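You operate a simulated robot arm through the tools that you are given. There is no shell and no other tool.

The job below is to be done with a simulated robot arm. You get a single attempt, and the scene is never put back.

Task
Change the murky bath water: drain it, then refill to the red line.
Fine: drain lever shut before the tap runs, spout back over the sink, nothing spilt. Where these are worked on the way, their far stop is far enough and under half their travel is too little: spout.

The check looks at the end state, three seconds after you hand in, the way a careful person would. Anything else that was tipped, shoved, dropped, spilled or broken makes it a failure.

Robot
A 6-joint arm with a fingered hand, fixed in place. Base frame: the origin is on the floor under the middle of its stand, x ahead of it, y to its left, z up. Readings come in mm, degrees, newtons and seconds.
With the tool pointing down near the work surface it reaches from about 500 to 960 mm from the base axis. Its first joint turns from -166.0 to 166.0 degrees. Payload 5 kg.
The tool frame sits at the grasp point between the pads (the TCP): z along the fingers, y along the line on which they close. The tips reach 43 mm beyond it. The gripper opens to 144 mm; its body begins 50 mm behind the TCP. The gripper is a hand of 5 fingers: y runs from the thumb to the fingers, the wrist lies at [-21, -133, -233] in the tool frame, and closing takes about 1.5 s.
Orientation is told as [roll, pitch, yaw] about the base's x, y, z axes, in that order, counted from this pose: with the fingers straight down and the wrist toward the robot, the tool's x, y and z point along [0, 1, 0], [1, 0, 0] and [0, 0, -1] of the base frame.

Tools
- The arm moves only by the tool apply_moves. Its argument "increments" is text: rows parted by semicolons, each of 6 numbers parted by spaces: the turn, a rotation vector about the base's x, y, z in units of 5 degrees (1.0 is 5 degrees), then the shift along the base's x, y, z in units of 50 mm (1.0 is 50 mm). In form: wx wy wz x y z; .... A call has 1 to 20 rows; each row shifts and turns the commanded pose from where the row before left it. "grip" is the closure in counts, from 0 (fully open) to 255 (shut), set as the call begins (left out, the last holds). A call with a number of a shift or a turn outside -1 to 1 is refused whole. Rows are played at 5 a second. More than 50 mm and 8.6 degrees between two rows, or a gripper value outside its range, and nothing of the call is played. Where a pose cannot be reached the arm comes as near as it can. A force on the tool above 40 N (or 10 N above the force at the start of the call, whichever is more), or a blocked arm, ends the call early, and 0.2 s more pass. Each finger travels about 72 mm/s and halts on what it meets, pressing with about 28 N; the grip force reading is that of the motor and also rises with nothing between the fingers. The clock runs only during rows and for 0.2 s after the last one: add rows that do not move to give the fingers time. The reply holds the time, the measured pose of the TCP, the force on the tool along the base axes, the opening and the grip force, in the units named above and with some noise, with the torque about the TCP (base axes, N m) and any sound that the robot's microphone picked up, and new pictures: "views" is both (left out), scene, wrist or none.
- Cameras (640 x 400 px; columns grow to the right, rows downward): "scene" is fixed at [223.2, 499, 1672.5]; the picture's right is [0.96, 0.28, 0.00], its down [0.27, -0.95, -0.15] and it looks along [-0.04, 0.14, -0.99] (base axes); focal length 335 px, centre (320, 200). "wrist" rides on the gripper at [86, -108, -168] in the tool frame; the picture's right is [-0.80, 0.28, -0.53], its down [-0.54, -0.73, 0.42] and it looks along [-0.27, 0.63, 0.73] (tool axes); focal length 275 px, centre (320, 200). There is no depth. A picture from a camera that has moved, and an enlarged one, comes with that camera's place and axes in the base frame and with its lens.
- slide_trunk(by): slides the trunk up (or, below 0, down) by that many mm; the arm rides with it, the base frame stays. It gives what a move gives, with no picture.
- set_fingers(index, middle, ring, little, thumb_bend, thumb_turn): sets how far each is bent, from 0 (flat) to 100 (curled in); at 30 the hand is open as for a grip, at 70 the pads meet at the TCP. One left out holds its place. A second passes; each finger stops where it meets its share of the squeeze, and holds until it gets a number again. A gripper value or a shape takes the hand back. It gives what a move gives, with no picture; readings hold the bend of each and the force on index, middle, ring, little, thumb and palm. thumb_turn goes from beside the hand (0) to across from the fingers (100), as for a grip.
- grasp_type(shape): the hand has 5 fingers and takes this shape, open, in about a second: jaw (thumb against the fingers, like two jaws); tri (thumb and two fingers); tip (a fingertip pinch); poke (one finger out to press); point (the index stretched); flat (the hand flat); cup (the hand cupped); fist (a fist). The gripper value then closes the fingers along that shape, each until it touches; the sizes above hold for jaw. It gives what a move gives, with no picture.
- enlarge(camera, box): a new picture of the part [left, top, right, bottom] of that camera's present view, enlarged. It takes no simulated time.
- job_done(): hands the job in; it is judged then, once.

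Places have to be worked out from the pictures, the camera data and where the tool is seen. Open the gripper and draw the arm clear of the work before you hand the job in, unless the task says otherwise.

The tools are called after "Request:" as name(argument=value, ...) on one line, values as JSON. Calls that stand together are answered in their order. apply_moves: Moves the arm, as the interface text tells. Its arguments: {"type":"object","properties":{"increments":{"type":"string"},"grip":{"type":"number"},"views":{"type":"string","enum":["both","scene","wrist","none"]}},"required":["increments"]} The other tools are called the same way: slide_trunk (by) moves the trunk up or down; grasp_type (shape) gives the hand a shape; set_fingers (index, middle, ring, little, thumb_bend, thumb_turn) moves the fingers one by one; enlarge (camera, box) takes an enlarged picture of a part of a camera's view; job_done () hands the job in.

At the start:

```text
clock: 0.0
eef_pos: [168.8, 422.5, 1362.2]
tool_rot: [-0.4, 0.1, -0.1]
contact_force: [-0.6, -0.2, -0.2]
ft_torque: [0.01, -0.03, 0.0]
grip_width: 143.8
grasp_force: 0.1
shape: jaw
bend: [30.0, 30.0, 30.0, 30.0, 30.0, 98.0]
finger forces: [0.1, 0.0, 0.0, 0.1, 0.0, 0.1]
trunk travel left (down, up): [-500.0, 90.0]
```

scene: 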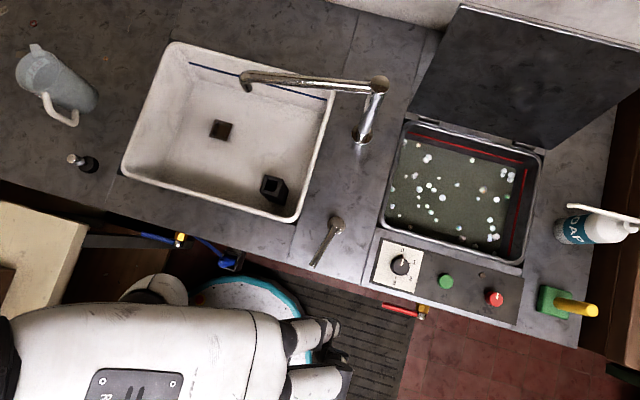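
wrist: 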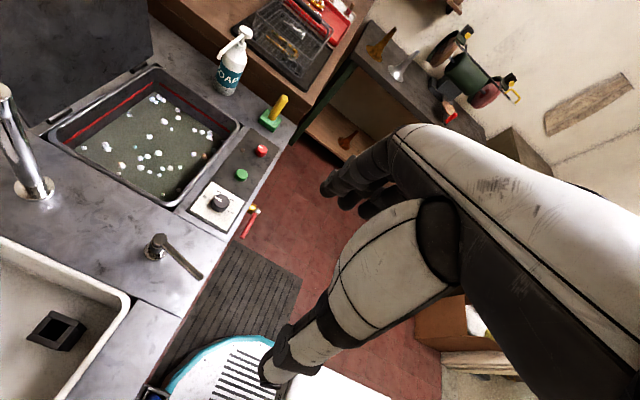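

I'll start by looking closer at the bath, its fittings and the sink with tap before moving anything.

Request:
enlarge(camera="scene", box=[360, 100, 620, 340])

Request:
enlarge(camera="scene", box=[120, 40, 400, 280])

Request:
enlarge(camera="wrist", box=[0, 50, 320, 270])

```text
1.67 times, centred on (490, 220) of scene
camera zoom: at [223.2, 499.0, 1672.5], right [0.96, 0.28, 0.0], down [0.27, -0.95, -0.15], along [-0.04, 0.14, -0.99], focal length 558 px, centre (37, 167)
```

zoom: 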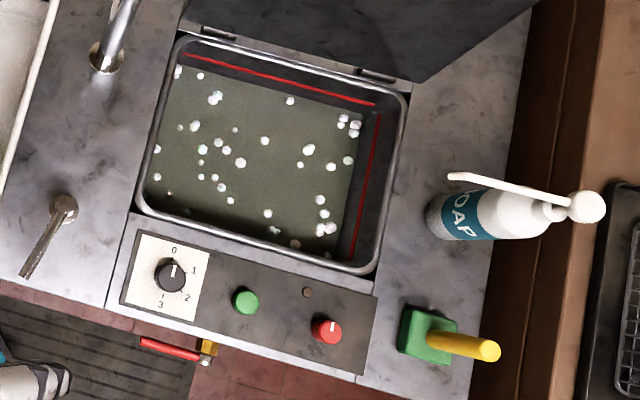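

```text
1.67 times, centred on (260, 160) of scene
camera zoom: at [223.2, 499.0, 1672.5], right [0.96, 0.28, 0.0], down [0.27, -0.95, -0.15], along [-0.04, 0.14, -0.99], focal length 558 px, centre (420, 267)
```

zoom: 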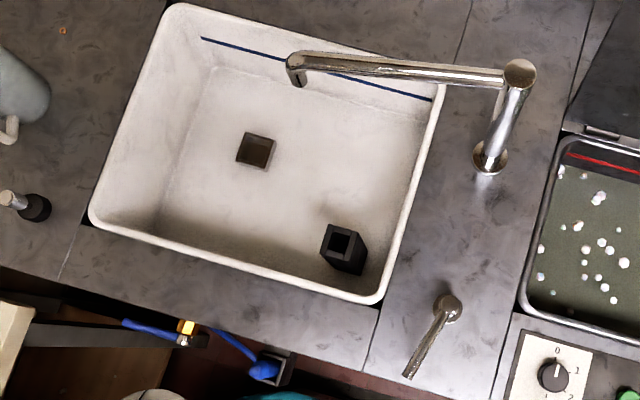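

```text
1.82 times, centred on (160, 160) of wrist
camera zoom: at [62.3, 508.8, 1528.7], right [0.28, -0.79, 0.54], down [-0.73, -0.55, -0.42], along [0.63, -0.27, -0.73], focal length 500 px, centre (611, 273)
```

zoom: 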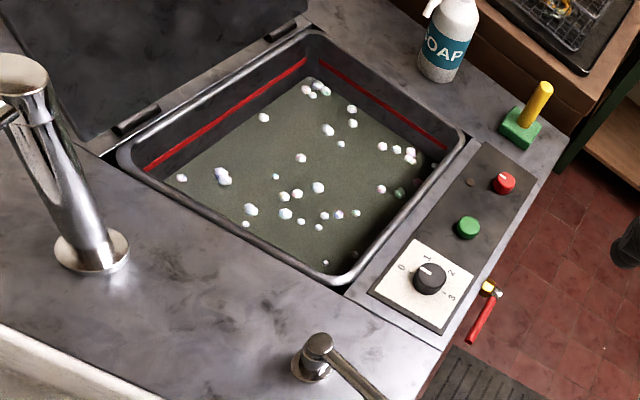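

The counter top is near z≈900, the bath spans about x 340–670, y 590–850. A red-handled brass valve sits on the front near (508, 428, 807), horizontal along x. The spout column is near (245, 791) and the tap handle near (240, 562). I'll swing the wrist camera round to look at the counter's front.

Request:
apply_moves(increments="0 0 1 0.326 -0.228 -0.378; 0 0 1 0.326 -0.228 -0.378; 0 0 1 0.326 -0.228 -0.378; 0 0 1 0.326 -0.228 -0.378; 0 0 1 0.326 -0.228 -0.378; 0 0 1 0.326 -0.228 -0.378; 0 0 1 0.326 -0.228 -0.378; 0 0 1 0.326 -0.228 -0.378; 0 0 1 0.326 -0.228 -0.378; 0 0 1 0.326 -0.228 -0.378; 0 0 1 0.326 -0.228 -0.378; 0 0 1 0.326 -0.228 -0.378; 0 0 1 0.326 -0.228 -0.378; 0 0 1 0.326 -0.228 -0.378; 0 0 1 0.326 -0.228 -0.378; 0 0 1 0.326 -0.228 -0.378")

```text
clock: 3.4
eef_pos: [432.4, 240.0, 1059.9]
tool_rot: [-0.3, 0.0, 80.0]
contact_force: [-0.3, 0.9, 0.1]
ft_torque: [0.01, -0.02, 0.0]
grip_width: 144.0
grasp_force: 0.1
shape: jaw
bend: [30.0, 30.0, 30.0, 30.0, 30.0, 98.0]
finger forces: [0.0, 0.1, 0.0, 0.0, 0.0, 0.1]
trunk travel left (down, up): [-500.0, 90.0]
camera wrist: at [328.6, 147.4, 1227.2], right [0.83, 0.14, 0.54], down [0.41, -0.81, -0.42], along [0.38, 0.57, -0.73], focal length 275 px, centre (320, 200)
```

scene: 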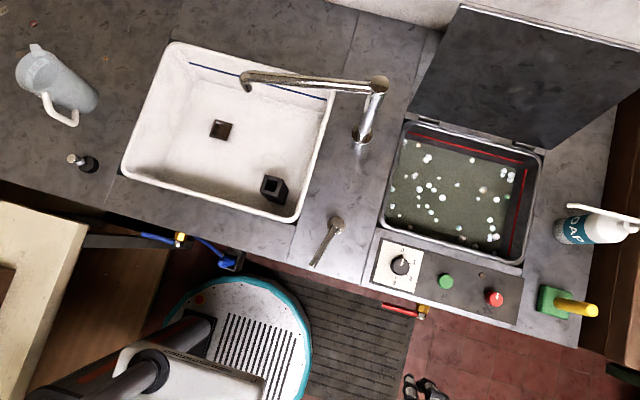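
wrist: 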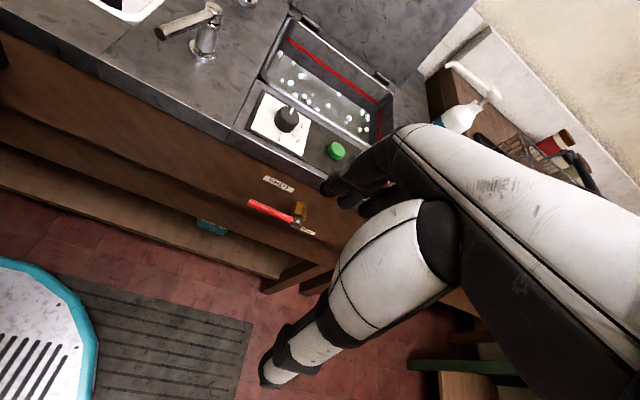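

Request:
enlarge(camera="wrist", box=[220, 150, 360, 250])

Request:
enlarge(camera="wrist", box=[80, 0, 400, 180])

Request:
enlarge(camera="scene", box=[60, 120, 260, 280])

```text
4.00 times, centred on (290, 200) of wrist
camera zoom: at [328.6, 147.4, 1227.2], right [0.83, 0.14, 0.54], down [0.41, -0.81, -0.42], along [0.38, 0.57, -0.73], focal length 1101 px, centre (440, 200)
```

zoom: 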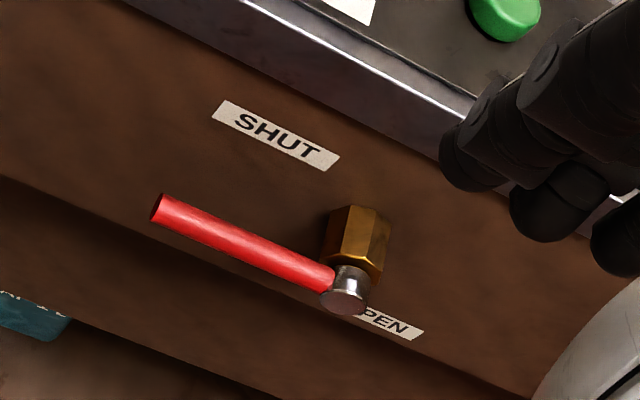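

```text
2.00 times, centred on (240, 90) of wrist
camera zoom: at [328.6, 147.4, 1227.2], right [0.83, 0.14, 0.54], down [0.41, -0.81, -0.42], along [0.38, 0.57, -0.73], focal length 551 px, centre (480, 420)
```

zoom: 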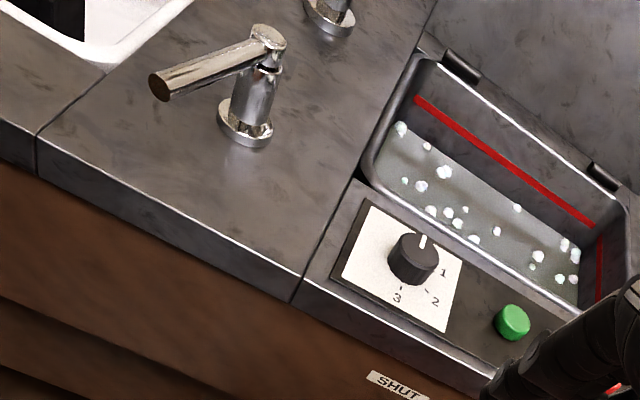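

```text
2.50 times, centred on (160, 200) of scene
camera zoom: at [223.2, 499.0, 1672.5], right [0.96, 0.28, 0.0], down [0.27, -0.95, -0.15], along [-0.04, 0.14, -0.99], focal length 837 px, centre (720, 200)
```

zoom: 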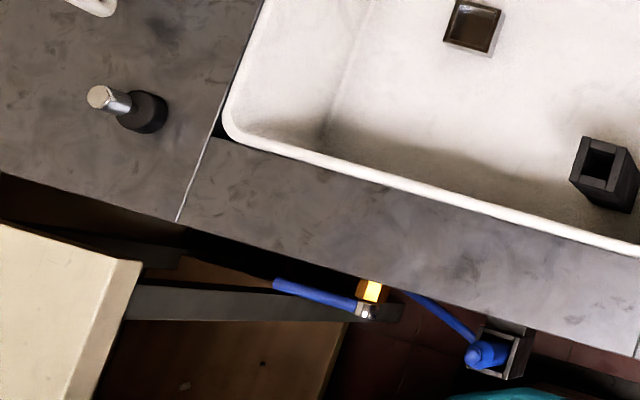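

The red handle is the bath drain valve: the SHUT label is by its present leftward position and OPEN is below. The hub is near (508, 405, 800) and the handle end near (411, 405, 803). I'll put the hand in a poke shape and see where the fingertip is.

Request:
grasp_type(shape="poke")

Request:
apply_moves(increments="0 0 0 0 0 0")

Request:
enlarge(camera="wrist", box=[200, 100, 480, 400])

```text
clock: 4.3
eef_pos: [432.5, 240.8, 1061.1]
tool_rot: [-0.5, 0.1, 79.9]
contact_force: [0.1, -0.1, -0.3]
ft_torque: [-0.01, -0.02, 0.02]
grip_width: 0.0
grasp_force: 0.1
shape: poke
bend: [70.0, 70.0, 99.0, 99.0, 100.0, 100.0]
finger forces: [0.0, 0.0, 0.0, 0.0, 0.0, 0.1]
trunk travel left (down, up): [-500.0, 90.0]
```

```text
clock: 4.7
eef_pos: [430.5, 240.8, 1060.1]
tool_rot: [-0.4, -0.1, 80.0]
contact_force: [-0.2, 1.1, 0.1]
ft_torque: [-0.01, -0.02, -0.02]
grip_width: 0.0
grasp_force: 0.1
shape: poke
bend: [70.0, 70.0, 99.0, 99.0, 100.0, 100.0]
finger forces: [0.0, 0.1, 0.0, 0.0, 0.0, 0.0]
trunk travel left (down, up): [-500.0, 90.0]
camera wrist: at [328.1, 147.7, 1227.4], right [0.83, 0.14, 0.54], down [0.41, -0.81, -0.42], along [0.38, 0.57, -0.73], focal length 275 px, centre (320, 200)
```

scene: 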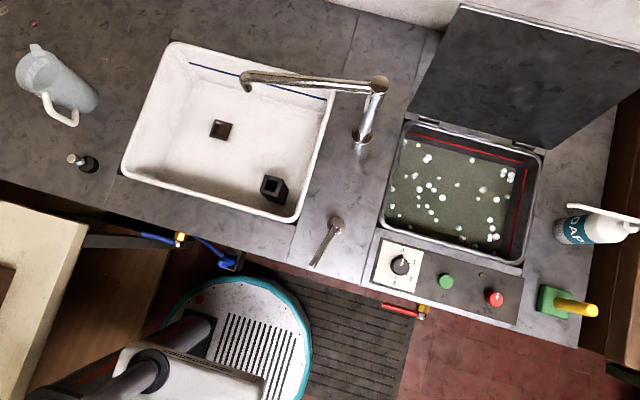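
wrist: 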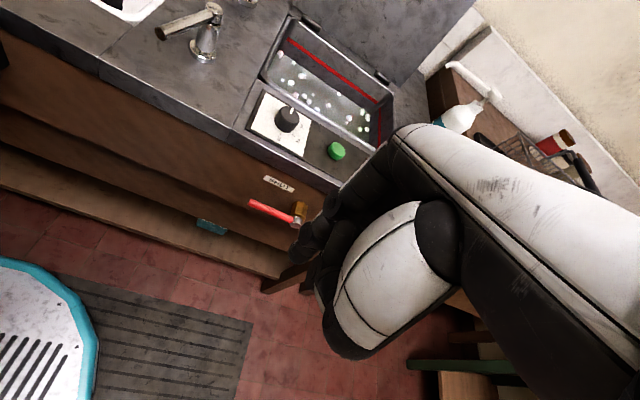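

```text
1.33 times, centred on (340, 250) of wrist
camera zoom: at [328.1, 147.7, 1227.4], right [0.83, 0.14, 0.54], down [0.41, -0.81, -0.42], along [0.38, 0.57, -0.73], focal length 367 px, centre (293, 133)
```

zoom: 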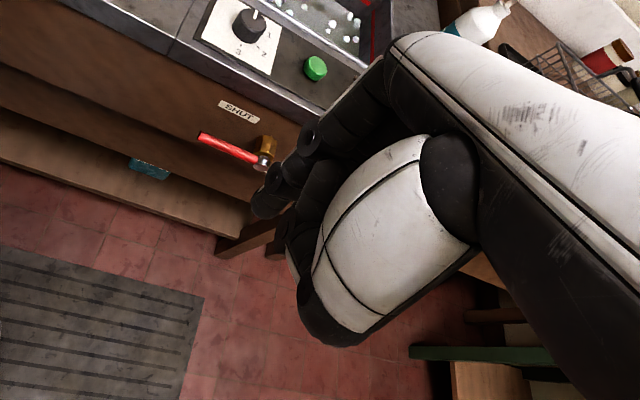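

In poke shape two fingertips sit close to the tool axis, about 43 mm past the TCP. I'll tilt the hand to point forward and slightly down toward the valve, staying well in front of the panel.

Request:
apply_moves(increments="0 0 1 0 0.1 -0.24; 0 0 1 0 0.1 -0.24; 1 0 0 0 0.1 -0.24; 1 0 0 0 0.1 -0.24; 1 0 0 0 0.1 -0.24; 1 0 0 0 0.1 -0.24; 1 0 0 0 0.1 -0.24; 1 0 0 0 0.1 -0.24; 1 0 0 0 0.1 -0.24; 1 0 0 0 0.1 -0.24; 1 0 0 0 0.1 -0.24; 1 0 0 0 0.1 -0.24; 1 0 0 0 0.1 -0.24; 1 0 0 0 0.1 -0.24; 1 0 0 0 0.1 -0.24")

```text
clock: 7.9
eef_pos: [566.4, 395.8, 1099.6]
tool_rot: [2.2, -63.9, 87.9]
contact_force: [-0.5, 0.8, -0.1]
ft_torque: [-0.07, -0.02, 0.02]
grip_width: 0.0
grasp_force: 0.1
shape: poke
bend: [70.0, 70.0, 99.0, 99.0, 100.0, 100.0]
finger forces: [0.0, 0.1, 0.0, 0.1, 0.1, 0.0]
out of reach, approached as far as the arm can: row 9, 10, 11, 12, 13, 14, 15
trunk travel left (down, up): [-500.0, 90.0]
camera wrist: at [481.2, 196.4, 1077.1], right [0.8, -0.36, 0.48], down [0.53, 0.06, -0.85], along [0.27, 0.93, 0.24], focal length 275 px, centre (320, 200)
```

scene: 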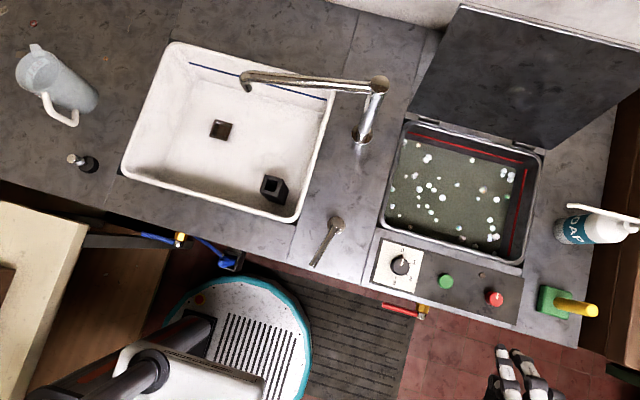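
wrist: 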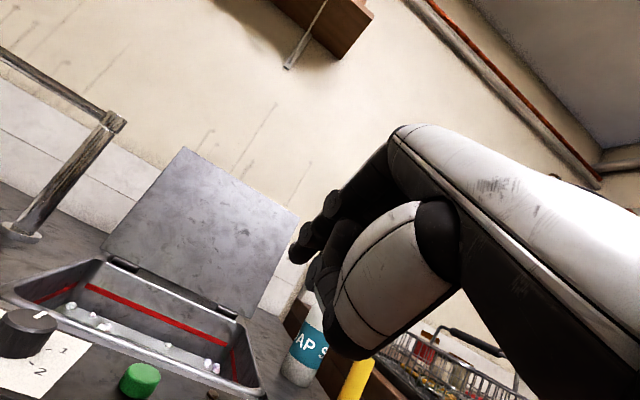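

The low wrist is out of reach with the trunk this high, so the arm stopped short at (566, 396, 1100). I'll draw back from the counter a little before lowering the trunk.

Request:
apply_moves(increments="0 0 0 0 -0.5 0; 0 0 0 0 -0.5 0; 0 0 0 0 -0.5 0", views="none")

```text
clock: 8.7
eef_pos: [584.9, 330.6, 1125.5]
tool_rot: [0.2, -64.7, 89.5]
contact_force: [0.2, 0.4, 0.2]
ft_torque: [0.02, -0.05, -0.02]
grip_width: 0.0
grasp_force: 0.0
shape: poke
bend: [70.0, 70.0, 99.0, 99.0, 100.0, 100.0]
finger forces: [0.0, 0.1, 0.0, 0.0, 0.0, 0.0]
out of reach, approached as far as the arm can: row 1, 2, 3
trunk travel left (down, up): [-500.0, 90.0]
```

The commanded pose is still unreachable at this trunk height. I'll lower the trunk 200 mm so the arm can come down comfortably; the tips are well clear of the counter edge.

Request:
slide_trunk(by=-200)

```text
clock: 10.9
eef_pos: [584.4, 330.7, 924.6]
tool_rot: [0.3, -64.7, 89.3]
contact_force: [0.2, -0.2, -0.3]
ft_torque: [0.0, 0.02, 0.0]
grip_width: 0.0
grasp_force: 0.1
shape: poke
bend: [70.0, 70.0, 99.0, 99.0, 100.0, 100.0]
finger forces: [0.0, 0.0, 0.0, 0.1, 0.0, 0.0]
trunk travel left (down, up): [-300.0, 290.0]
```

The trunk slid and the TCP is at (584, 331, 925). A still row will show whether the commanded pose now follows the measured one.

Request:
apply_moves(increments="0 0 0 0 0 0", views="wrist")

```text
clock: 11.3
eef_pos: [583.9, 330.5, 924.9]
tool_rot: [0.3, -64.8, 89.4]
contact_force: [-0.2, -0.3, 0.0]
ft_torque: [-0.02, 0.0, 0.0]
grip_width: 0.1
grasp_force: 0.0
shape: poke
bend: [70.0, 70.0, 99.0, 99.0, 100.0, 100.0]
finger forces: [0.0, 0.0, 0.0, 0.1, 0.0, 0.1]
trunk travel left (down, up): [-300.0, 290.0]
camera wrist: at [498.7, 132.6, 898.8], right [0.8, -0.37, 0.48], down [0.54, 0.07, -0.84], along [0.27, 0.93, 0.25], focal length 275 px, centre (320, 200)
```

wrist: 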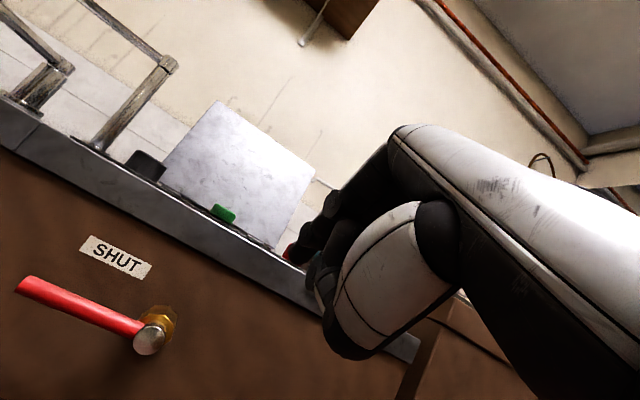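

The commanded pose follows now. From this frontal view the valve axis is at about (511, y, 790) and the handle end at (410, 405, 792). I'll move left until I'm above the handle's outer half, still in front of it.

Request:
apply_moves(increments="0 0 0 -0.6 0 -0.1; 0 0 0 -0.6 0 -0.1; 0 0 0 -0.6 0 -0.1; 0 0 0 -0.6 0.1 -0.1; 0 0 0 -0.6 0.1 -0.1", views="both")

```text
clock: 12.5
eef_pos: [471.4, 364.2, 970.4]
tool_rot: [1.0, -64.3, 88.7]
contact_force: [-0.6, 0.1, -1.2]
ft_torque: [0.05, 0.01, 0.05]
grip_width: 0.0
grasp_force: 0.1
shape: poke
bend: [70.0, 70.0, 99.0, 99.0, 100.0, 100.0]
finger forces: [0.0, 0.1, 0.1, 0.1, 0.0, 0.0]
out of reach, approached as far as the arm can: row 1, 2, 3, 4, 5
trunk travel left (down, up): [-300.0, 290.0]
camera wrist: at [383.9, 165.1, 945.5], right [0.8, -0.36, 0.48], down [0.54, 0.06, -0.84], along [0.27, 0.93, 0.25], focal length 275 px, centre (320, 200)
```

scene: 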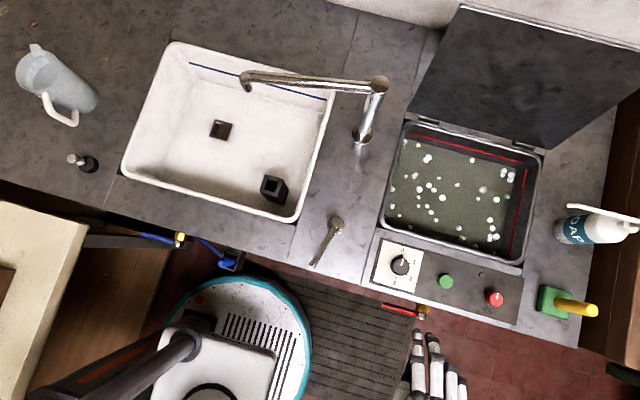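
wrist: 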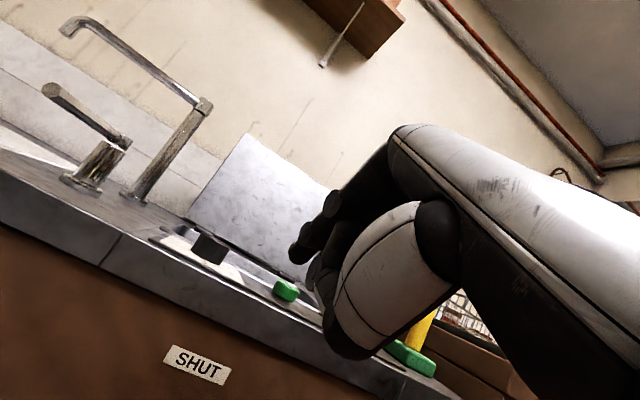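

Pointing this flat is at the arm's inner limit. I'll tilt the fingers down more (about 35° from vertical), which brings the wrist up and should be reachable while still clearing the counter edge.

Request:
apply_moves(increments="-1 0 0 0 0 0; -1 0 0 0 0 0; -1 0 0 0 0 0; -1 0 0 0 0 0; -1 0 0 0 0 0; -1 0 0 0 0 0; 0 0 0 0 0 0", views="wrist")

```text
clock: 14.1
eef_pos: [470.5, 364.4, 971.3]
tool_rot: [-0.1, -34.6, 89.7]
contact_force: [-0.6, 0.5, -0.5]
ft_torque: [-0.02, 0.0, 0.0]
grip_width: 0.0
grasp_force: 0.1
shape: poke
bend: [70.0, 70.0, 99.0, 99.0, 100.0, 100.0]
finger forces: [0.0, 0.0, 0.0, 0.0, 0.1, 0.1]
trunk travel left (down, up): [-300.0, 290.0]
camera wrist: at [384.6, 179.4, 1046.9], right [0.8, -0.07, 0.6], down [0.54, -0.36, -0.76], along [0.27, 0.93, -0.25], focal length 275 px, centre (320, 200)
```

wrist: 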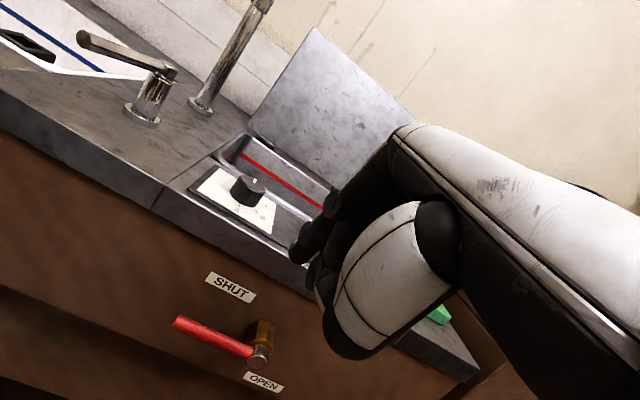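

The commanded pose resyncs each call, and this orientation is fine. For pushing the lever both ways a flatter finger is better, so I'll back off and raise the hand. Then I'll drop the trunk further, which should make the flat pose reachable.

Request:
apply_moves(increments="0 0 0 0 -0.6 0.5; 0 0 0 0 -0.4 0.6; 0 0 0 0 -0.2 0.6; 0 0 0 0 0 0.6; 0 0 0 0 0 0.6", views="none")

Request:
slide_trunk(by=-280)

Request:
apply_moves(increments="1 0 0 0 0 0; 1 0 0 0 0 0; 1 0 0 0 0 0; 1 0 0 0 0 0; 1 0 0 0 0 0; 1 0 0 0 0 0; 1 0 0 0 0 0; 0 0 0 0 0 0")

```text
clock: 15.3
eef_pos: [471.6, 302.9, 1116.0]
tool_rot: [0.0, -34.7, 89.8]
contact_force: [0.3, 0.3, -0.2]
ft_torque: [-0.01, 0.04, 0.04]
grip_width: 0.0
grasp_force: 0.0
shape: poke
bend: [70.0, 70.0, 99.0, 99.0, 100.0, 100.0]
finger forces: [0.0, 0.0, 0.2, 0.0, 0.0, 0.1]
trunk travel left (down, up): [-300.0, 290.0]
```

```text
clock: 18.1
eef_pos: [472.8, 303.3, 835.2]
tool_rot: [-0.1, -34.7, 89.7]
contact_force: [0.0, 1.0, 0.4]
ft_torque: [0.0, -0.02, 0.02]
grip_width: 0.0
grasp_force: 0.0
shape: poke
bend: [70.0, 70.0, 99.0, 99.0, 100.0, 100.0]
finger forces: [0.0, 0.0, 0.1, 0.0, 0.0, 0.0]
trunk travel left (down, up): [-20.0, 570.0]
```

```text
clock: 19.9
eef_pos: [471.9, 302.8, 836.3]
tool_rot: [0.5, -69.8, 89.4]
contact_force: [-0.2, -0.4, 0.3]
ft_torque: [-0.04, -0.01, 0.01]
grip_width: 0.2
grasp_force: 0.0
shape: poke
bend: [70.0, 70.0, 99.0, 99.0, 100.0, 100.0]
finger forces: [0.0, 0.0, 0.0, 0.0, 0.0, 0.1]
trunk travel left (down, up): [-20.0, 570.0]
camera wrist: at [385.6, 108.0, 792.0], right [0.8, -0.41, 0.45], down [0.54, 0.14, -0.83], along [0.27, 0.9, 0.33], focal length 275 px, centre (320, 200)
```

scene: 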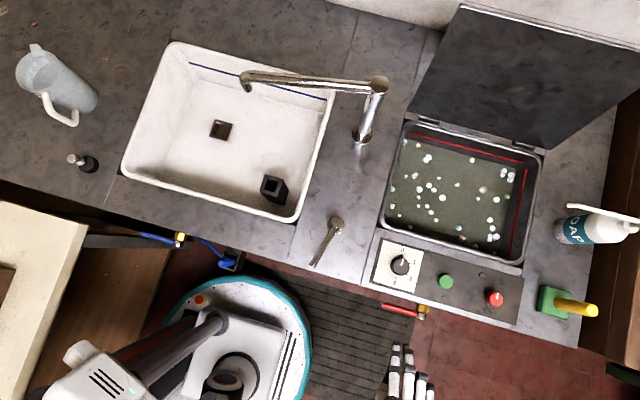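
wrist: 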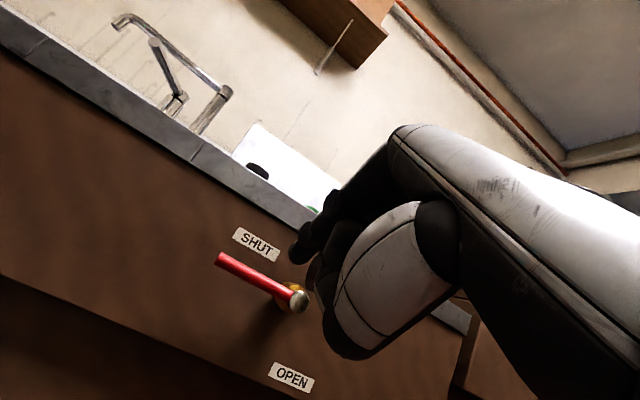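

The flat pose is reachable now at (472, 303, 836). I'll bring the fingertips forward over the outer half of the red handle, leaving a small gap above it.

Request:
apply_moves(increments="0 0 0 -0.135 0.425 0; 0 0 0 -0.135 0.425 0; 0 0 0 -0.135 0.425 0; 0 0 0 -0.135 0.425 0; 0 0 0 0 0 0")

Request:
enlarge(camera="wrist", box=[180, 180, 420, 380])

Request:
enlarge(camera="scene", box=[340, 260, 480, 360])

```text
clock: 21.1
eef_pos: [445.0, 387.9, 835.9]
tool_rot: [0.4, -69.7, 89.3]
contact_force: [0.0, -0.3, -0.3]
ft_torque: [0.02, -0.01, 0.02]
grip_width: 0.0
grasp_force: 0.0
shape: poke
bend: [70.0, 70.0, 99.0, 99.0, 100.0, 100.0]
finger forces: [0.0, 0.0, 0.0, 0.0, 0.0, 0.1]
trunk travel left (down, up): [-20.0, 570.0]
camera wrist: at [358.5, 192.5, 792.6], right [0.8, -0.41, 0.45], down [0.54, 0.14, -0.83], along [0.27, 0.9, 0.33], focal length 275 px, centre (320, 200)
```

scene: 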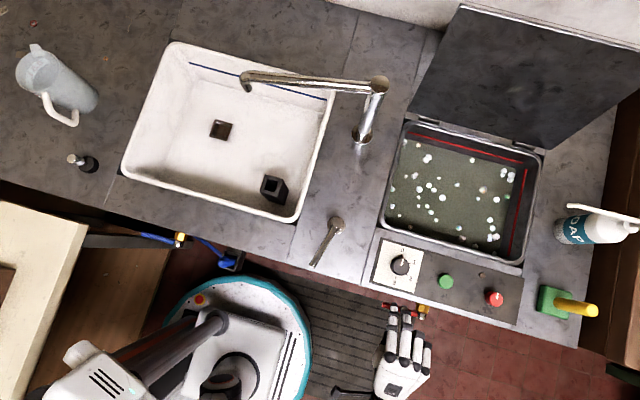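
wrist: 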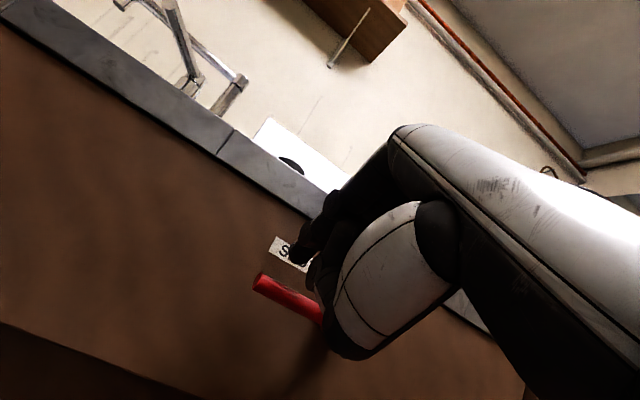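

```text
2.00 times, centred on (300, 280) of wrist
camera zoom: at [358.5, 192.5, 792.6], right [0.8, -0.41, 0.45], down [0.54, 0.14, -0.83], along [0.27, 0.9, 0.33], focal length 551 px, centre (360, 40)
```

zoom: 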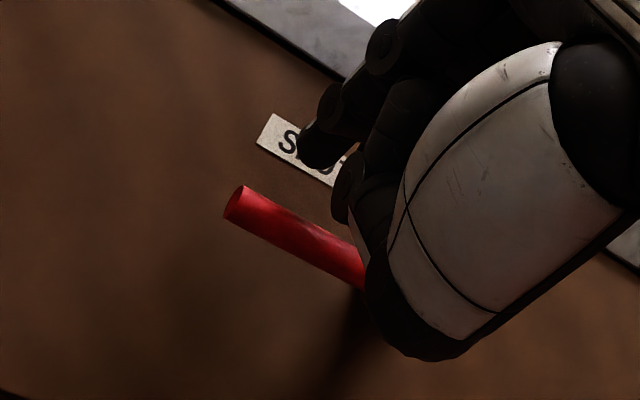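

```text
4.00 times, centred on (410, 310) of scene
camera zoom: at [223.2, 499.0, 1672.5], right [0.96, 0.28, 0.0], down [0.27, -0.95, -0.15], along [-0.04, 0.14, -0.99], focal length 1339 px, centre (-40, -240)
```

zoom: 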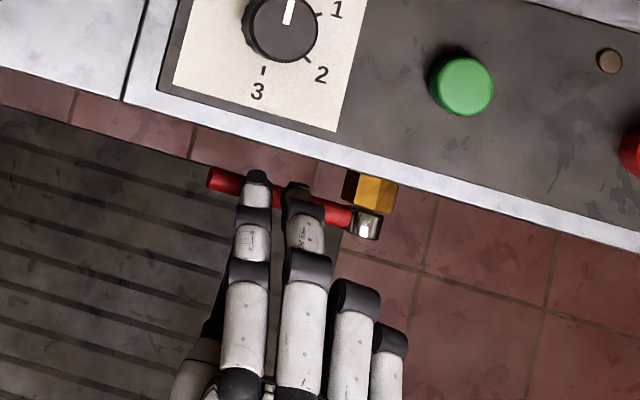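

The index and middle fingertips lie just across the handle, about 15 mm above it. I'll press down and follow the handle's arc about the valve axis, first to roughly 30°.

Request:
apply_moves(increments="0 0 0 0 0 -0.19; 0 0 0 0 0 -0.19; 0 0 0 -0.05 0 -0.14; 0 0 0 -0.05 0 -0.14; 0 0 0 -0.015 0 -0.165; 0 0 0 -0.015 0 -0.165", views="scene")

Request:
enlarge(camera="scene", box=[340, 260, 480, 360])

```text
clock: 22.5
eef_pos: [437.9, 387.1, 786.9]
tool_rot: [0.4, -69.7, 89.3]
contact_force: [0.0, 0.1, 1.1]
ft_torque: [0.0, -0.04, 0.0]
grip_width: 0.1
grasp_force: 0.1
shape: poke
bend: [70.0, 70.0, 99.0, 99.0, 100.0, 100.0]
finger forces: [0.1, 1.0, 0.1, 0.0, 0.1, 0.1]
trunk travel left (down, up): [-20.0, 570.0]
```

scene: 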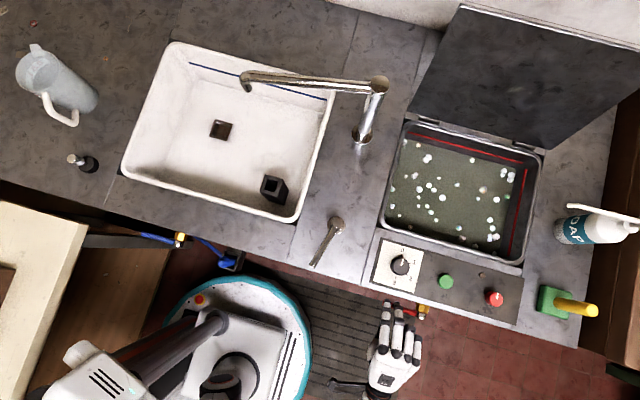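

```text
4.00 times, centred on (410, 310) of scene
camera zoom: at [223.2, 499.0, 1672.5], right [0.96, 0.28, 0.0], down [0.27, -0.95, -0.15], along [-0.04, 0.14, -0.99], focal length 1339 px, centre (-40, -240)
```

zoom: 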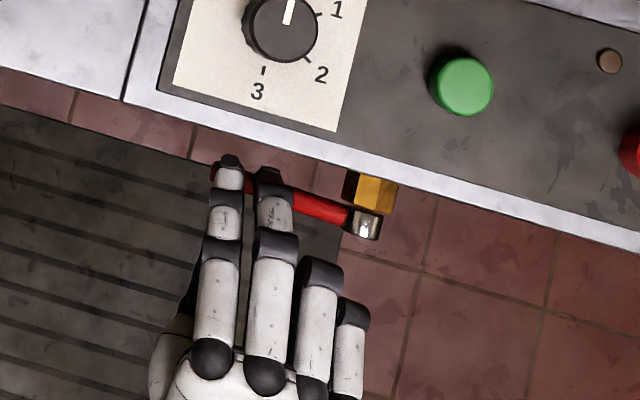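

The handle is turning with hardly any force, with the middle finger in contact. I'll continue along the arc down to vertical.

Request:
apply_moves(increments="0 0 0 0.025 0 -0.176; 0 0 0 0.025 0 -0.176; 0 0 0 0.08 0 -0.16; 0 0 0 0.08 0 -0.16; 0 0 0 0.125 0 -0.13; 0 0 0 0.125 0 -0.13; 0 0 0 0.165 0 -0.09; 0 0 0 0.165 0 -0.09; 0 0 0 0.12 0 0", views="both")

Request:
enlarge(camera="scene", box=[340, 260, 480, 360])

```text
clock: 24.5
eef_pos: [482.1, 387.3, 730.3]
tool_rot: [0.5, -69.7, 89.5]
contact_force: [-6.8, -2.0, 0.6]
ft_torque: [0.03, -0.06, 0.15]
grip_width: 0.1
grasp_force: 0.0
shape: poke
bend: [70.0, 70.0, 99.0, 99.0, 100.0, 100.0]
finger forces: [0.0, 7.3, 0.0, 0.0, 0.0, 0.0]
trunk travel left (down, up): [-20.0, 570.0]
camera wrist: at [396.5, 192.5, 687.0], right [0.8, -0.41, 0.45], down [0.54, 0.14, -0.83], along [0.27, 0.9, 0.33], focal length 275 px, centre (320, 200)
```

scene: 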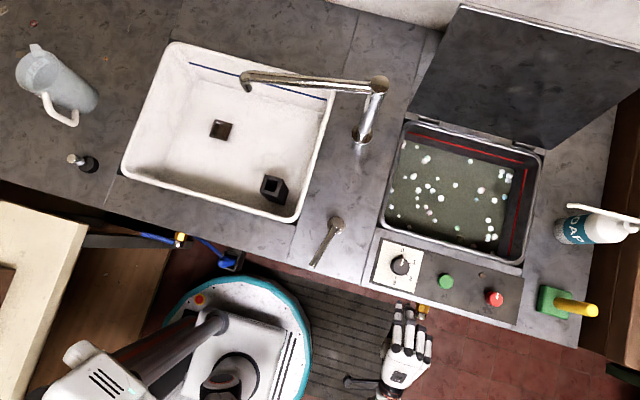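
wrist: 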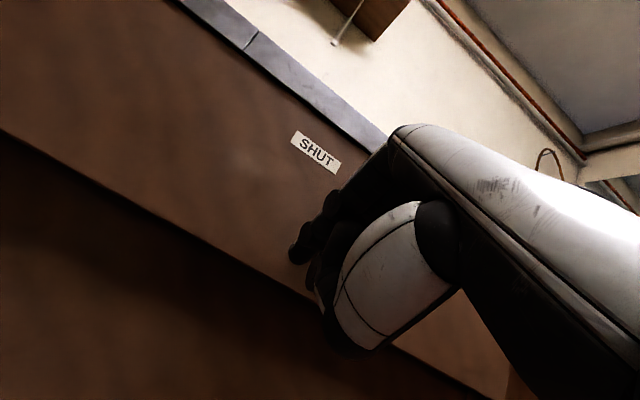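

```text
4.00 times, centred on (410, 310) of scene
camera zoom: at [223.2, 499.0, 1672.5], right [0.96, 0.28, 0.0], down [0.27, -0.95, -0.15], along [-0.04, 0.14, -0.99], focal length 1339 px, centre (-40, -240)
```

zoom: 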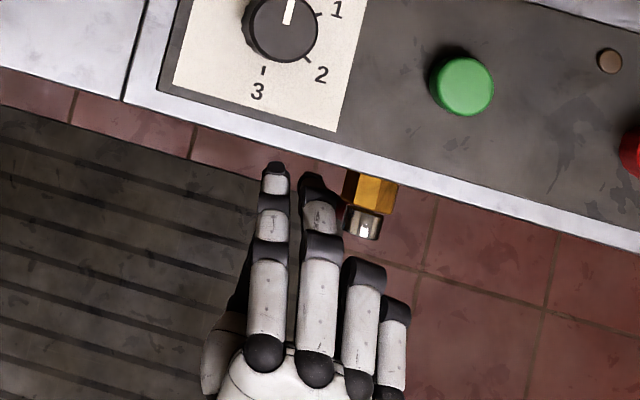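

There's a 7 N push back at vertical, so the lever seems to be against its open stop. I'll step off it, back away and check the lever and the water level.

Request:
apply_moves(increments="0 0 0 -0.4 0 0; 0 0 0 -0.2 -0.5 0; 0 0 0 0 -0.8 0; 0 0 0 0 -0.8 0; 0 0 0 0 0 0; 0 0 0 0 0 0", views="both")

Request:
enlarge(camera="scene", box=[360, 100, 620, 340])

```text
clock: 25.9
eef_pos: [459.0, 289.7, 756.1]
tool_rot: [1.0, -69.3, 88.6]
contact_force: [0.1, 0.2, 0.2]
ft_torque: [0.02, -0.02, -0.01]
grip_width: 0.0
grasp_force: 0.0
shape: poke
bend: [70.0, 70.0, 99.0, 99.0, 100.0, 100.0]
finger forces: [0.1, 0.1, 0.0, 0.1, 0.0, 0.1]
out of reach, approached as far as the arm can: row 3, 4
trunk travel left (down, up): [-20.0, 570.0]
camera wrist: at [372.4, 94.6, 713.2], right [0.8, -0.41, 0.45], down [0.54, 0.14, -0.83], along [0.28, 0.9, 0.33], focal length 275 px, centre (320, 200)
```

scene: 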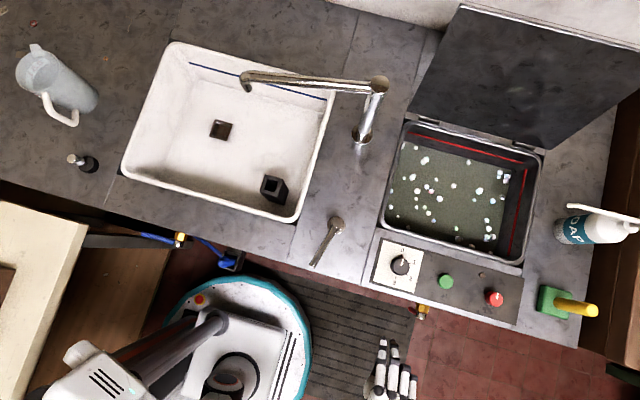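
wrist: 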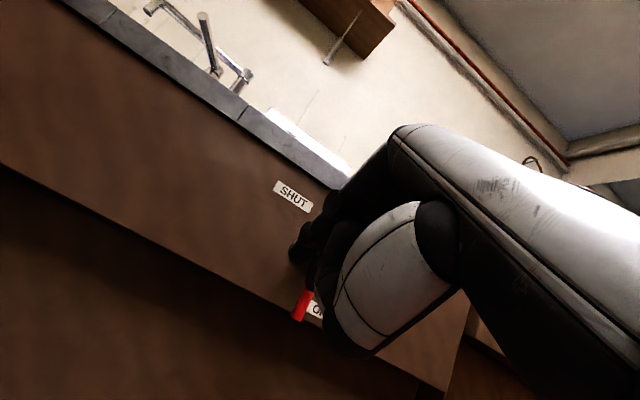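

```text
1.67 times, centred on (490, 220) of scene
camera zoom: at [223.2, 499.0, 1672.5], right [0.96, 0.28, 0.0], down [0.27, -0.95, -0.15], along [-0.04, 0.14, -0.99], focal length 558 px, centre (37, 167)
```

zoom: 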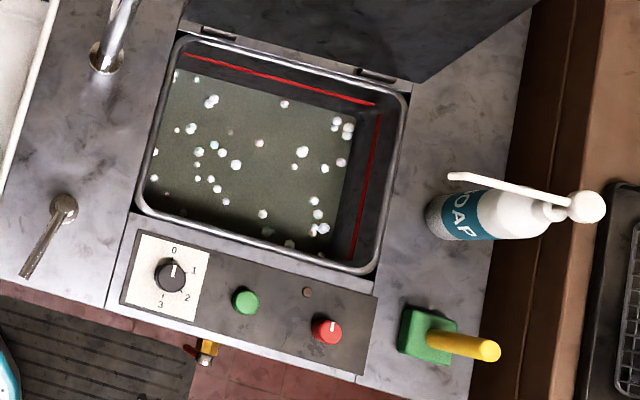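

The lever now points straight down at OPEN and the water is falling. I'll let it drain while holding still.

Request:
apply_moves(increments="0 0 0 0 0 0; 0 0 0 0 0 0; 0 0 0 0 0 0; 0 0 0 0 0 0; 0 0 0 0 0 0; 0 0 0 0 0 0; 0 0 0 0 0 0; 0 0 0 0 0 0; 0 0 0 0 0 0; 0 0 0 0 0 0; 0 0 0 0 0 0; 0 0 0 0 0 0; 0 0 0 0 0 0; 0 0 0 0 0 0; 0 0 0 0 0 0; 0 0 0 0 0 0; 0 0 0 0 0 0; 0 0 0 0 0 0; 0 0 0 0 0 0; 0 0 0 0 0 0", views="none")

Request:
apply_moves(increments="0 0 0 0 0 0; 0 0 0 0 0 0; 0 0 0 0 0 0; 0 0 0 0 0 0; 0 0 0 0 0 0; 0 0 0 0 0 0; 0 0 0 0 0 0; 0 0 0 0 0 0; 0 0 0 0 0 0; 0 0 0 0 0 0; 0 0 0 0 0 0; 0 0 0 0 0 0; 0 0 0 0 0 0; 0 0 0 0 0 0; 0 0 0 0 0 0; 0 0 0 0 0 0; 0 0 0 0 0 0; 0 0 0 0 0 0; 0 0 0 0 0 0; 0 0 0 0 0 0", views="scene")

Request:
enlarge(camera="scene", box=[360, 100, 620, 340])

```text
clock: 30.1
eef_pos: [459.8, 290.5, 756.1]
tool_rot: [1.1, -69.4, 88.6]
contact_force: [-0.2, -0.5, -0.1]
ft_torque: [0.02, -0.01, 0.04]
grip_width: 0.2
grasp_force: 0.1
shape: poke
bend: [70.0, 70.0, 99.0, 99.0, 100.0, 100.0]
finger forces: [0.1, 0.0, 0.0, 0.0, 0.0, 0.0]
trunk travel left (down, up): [-20.0, 570.0]
```

```text
clock: 34.3
eef_pos: [458.9, 289.9, 756.6]
tool_rot: [1.0, -69.4, 88.7]
contact_force: [1.1, -0.7, -0.5]
ft_torque: [-0.02, 0.0, 0.0]
grip_width: 0.0
grasp_force: 0.0
shape: poke
bend: [70.0, 70.0, 99.0, 99.0, 100.0, 100.0]
finger forces: [0.1, 0.0, 0.0, 0.1, 0.1, 0.0]
trunk travel left (down, up): [-20.0, 570.0]
```

scene: 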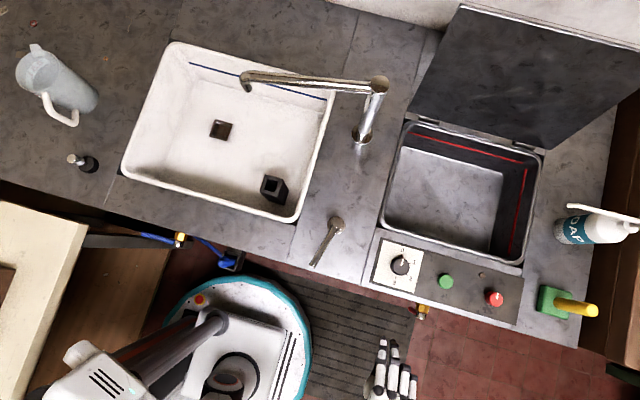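

```text
1.67 times, centred on (490, 220) of scene
camera zoom: at [223.2, 499.0, 1672.5], right [0.96, 0.28, 0.0], down [0.27, -0.95, -0.15], along [-0.04, 0.14, -0.99], focal length 558 px, centre (37, 167)
```

zoom: 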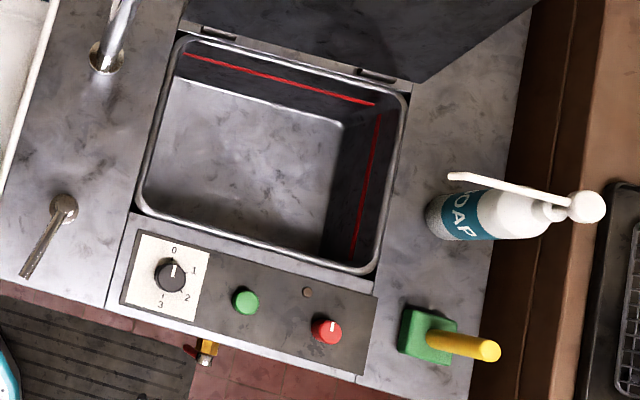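

The bath is empty. Now I'll shut the drain: move to the right of the lever and bring the fingertips forward on its +x side.

Request:
apply_moves(increments="0 0 0 0.49 0.05 -0.11; 0 0 0 0.49 0.05 -0.11; 0 0 0 0.49 0.05 -0.11; 0 0 0 0.49 0.05 -0.11; 0 0 0 0 0.44 0; 0 0 0 0 0.44 0; 0 0 0 0 0.44 0; 0 0 0 0 0.44 0; 0 0 0 0 0 0", views="both")

Request:
enlarge(camera="scene", box=[360, 260, 500, 360])

Request:
enlarge(camera="wrist", box=[180, 100, 420, 300])

```text
clock: 36.3
eef_pos: [559.0, 390.6, 732.2]
tool_rot: [0.4, -69.7, 89.3]
contact_force: [-0.3, 0.8, 0.0]
ft_torque: [0.0, -0.02, -0.02]
grip_width: 0.0
grasp_force: 0.2
shape: poke
bend: [70.0, 70.0, 99.0, 99.0, 100.0, 100.0]
finger forces: [0.1, 0.0, 0.0, 0.0, 0.0, 0.0]
trunk travel left (down, up): [-20.0, 570.0]
camera wrist: at [472.4, 195.1, 688.5], right [0.8, -0.41, 0.45], down [0.54, 0.14, -0.83], along [0.27, 0.9, 0.33], focal length 275 px, centre (320, 200)
```

scene: 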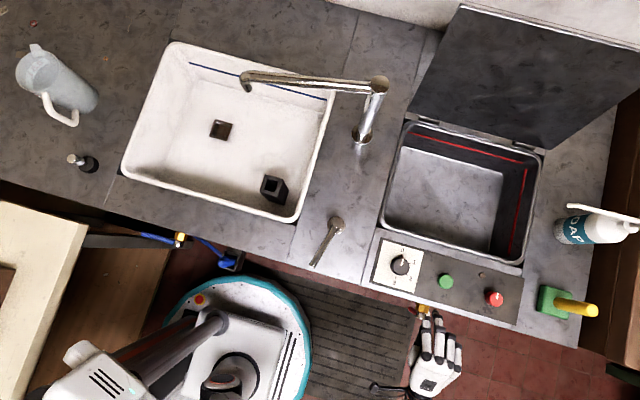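
wrist: 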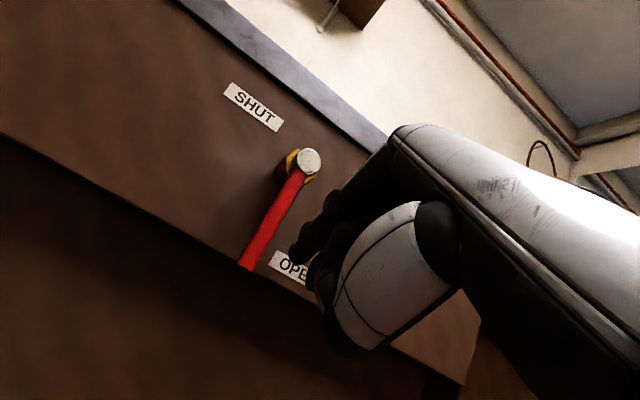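

```text
4.00 times, centred on (430, 310) of scene
camera zoom: at [223.2, 499.0, 1672.5], right [0.96, 0.28, 0.0], down [0.27, -0.95, -0.15], along [-0.04, 0.14, -0.99], focal length 1339 px, centre (-120, -240)
```

zoom: 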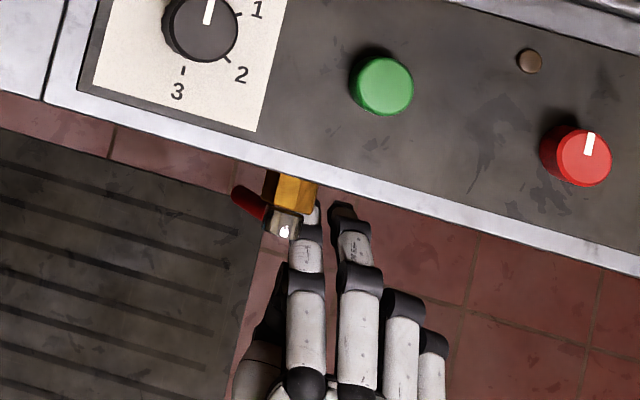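

```text
2.00 times, centred on (300, 200) of wrist
camera zoom: at [472.4, 195.1, 688.5], right [0.8, -0.41, 0.45], down [0.54, 0.14, -0.83], along [0.27, 0.9, 0.33], focal length 551 px, centre (360, 200)
```

zoom: 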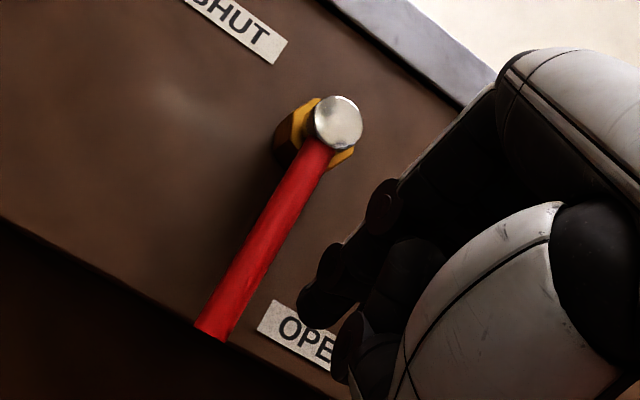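

The lever hangs straight down at x≈512 and my fingertips are on its right side. I'll push left and then up along the arc, back to the SHUT position.

Request:
apply_moves(increments="0 0 0 -0.17 -0.04 0.02; 0 0 0 -0.17 0 0.02; 0 0 0 -0.174 0 -0.025; 0 0 0 -0.174 0 -0.025; 0 0 0 -0.176 0 0.022; 0 0 0 -0.176 0 0.022; 0 0 0 -0.163 0 0.066; 0 0 0 -0.163 0 0.066; 0 0 0 -0.14 0 0.107; 0 0 0 -0.14 0 0.107", views="both")

Request:
enlarge(camera="scene", box=[340, 260, 480, 360])

```text
clock: 38.5
eef_pos: [475.8, 385.5, 751.6]
tool_rot: [0.7, -69.7, 89.1]
contact_force: [4.7, -7.2, -2.6]
ft_torque: [0.16, 0.12, -0.13]
grip_width: 0.2
grasp_force: 0.1
shape: poke
bend: [70.0, 70.0, 99.0, 99.0, 100.0, 100.0]
finger forces: [0.1, 8.4, 0.0, 0.0, 0.1, 0.1]
trunk travel left (down, up): [-20.0, 570.0]
camera wrist: at [388.5, 191.2, 707.8], right [0.8, -0.41, 0.45], down [0.54, 0.14, -0.83], along [0.27, 0.9, 0.33], focal length 275 px, centre (320, 200)
```

scene: 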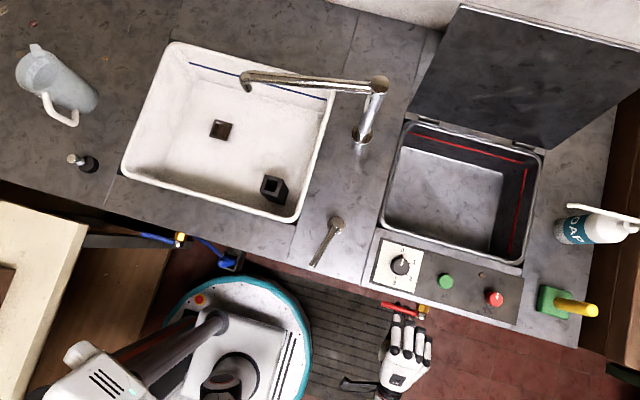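
wrist: 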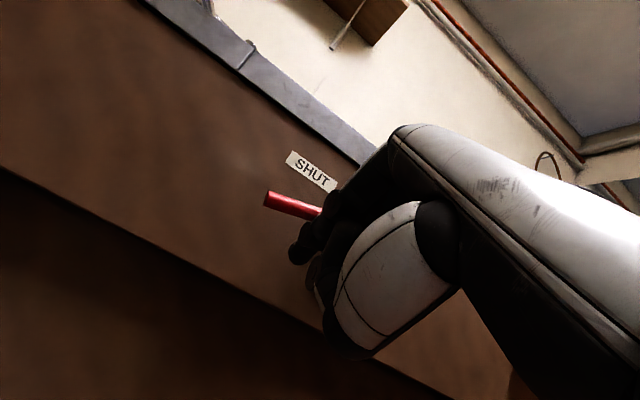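

```text
4.00 times, centred on (410, 310) of scene
camera zoom: at [223.2, 499.0, 1672.5], right [0.96, 0.28, 0.0], down [0.27, -0.95, -0.15], along [-0.04, 0.14, -0.99], focal length 1339 px, centre (-40, -240)
```

zoom: 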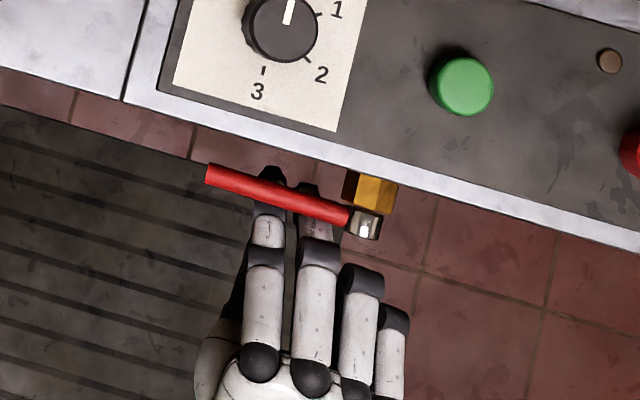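

The handle is back up to about 15° below horizontal. I'll push on up to the stop.

Request:
apply_moves(increments="0 0 0 -0.107 0 0.14; 0 0 0 -0.107 0 0.14; 0 0 0 -0.07 0 0.16; 0 0 0 -0.07 0 0.16; 0 0 0 0 0 0.06", views="both")

Request:
enlarge(camera="scene", box=[340, 260, 480, 360])

```text
clock: 39.7
eef_pos: [458.3, 386.7, 780.5]
tool_rot: [1.0, -69.3, 88.7]
contact_force: [2.6, -23.7, -32.4]
ft_torque: [-0.62, -0.12, -0.09]
grip_width: 0.2
grasp_force: 0.1
shape: poke
bend: [70.0, 70.0, 99.0, 99.0, 100.0, 100.0]
finger forces: [23.2, 17.1, 0.0, 0.0, 0.1, 0.0]
trunk travel left (down, up): [-20.0, 570.0]
camera wrist: at [371.6, 190.7, 739.1], right [0.8, -0.4, 0.45], down [0.54, 0.14, -0.83], along [0.28, 0.9, 0.33], focal length 275 px, centre (320, 200)
```

scene: 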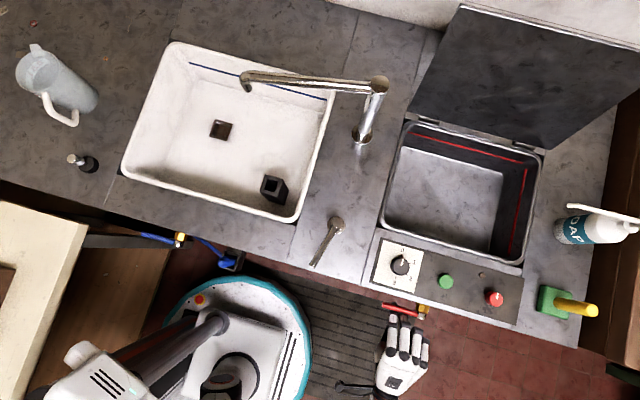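
wrist: 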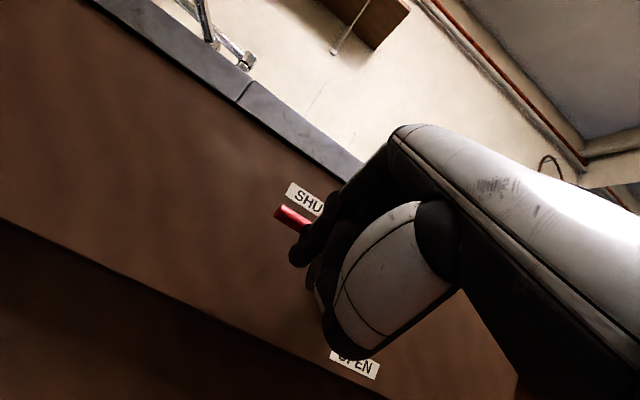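

```text
4.00 times, centred on (410, 310) of scene
camera zoom: at [223.2, 499.0, 1672.5], right [0.96, 0.28, 0.0], down [0.27, -0.95, -0.15], along [-0.04, 0.14, -0.99], focal length 1339 px, centre (-40, -240)
```

zoom: 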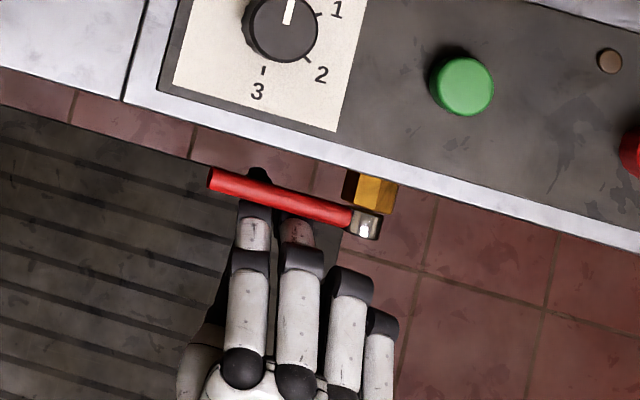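

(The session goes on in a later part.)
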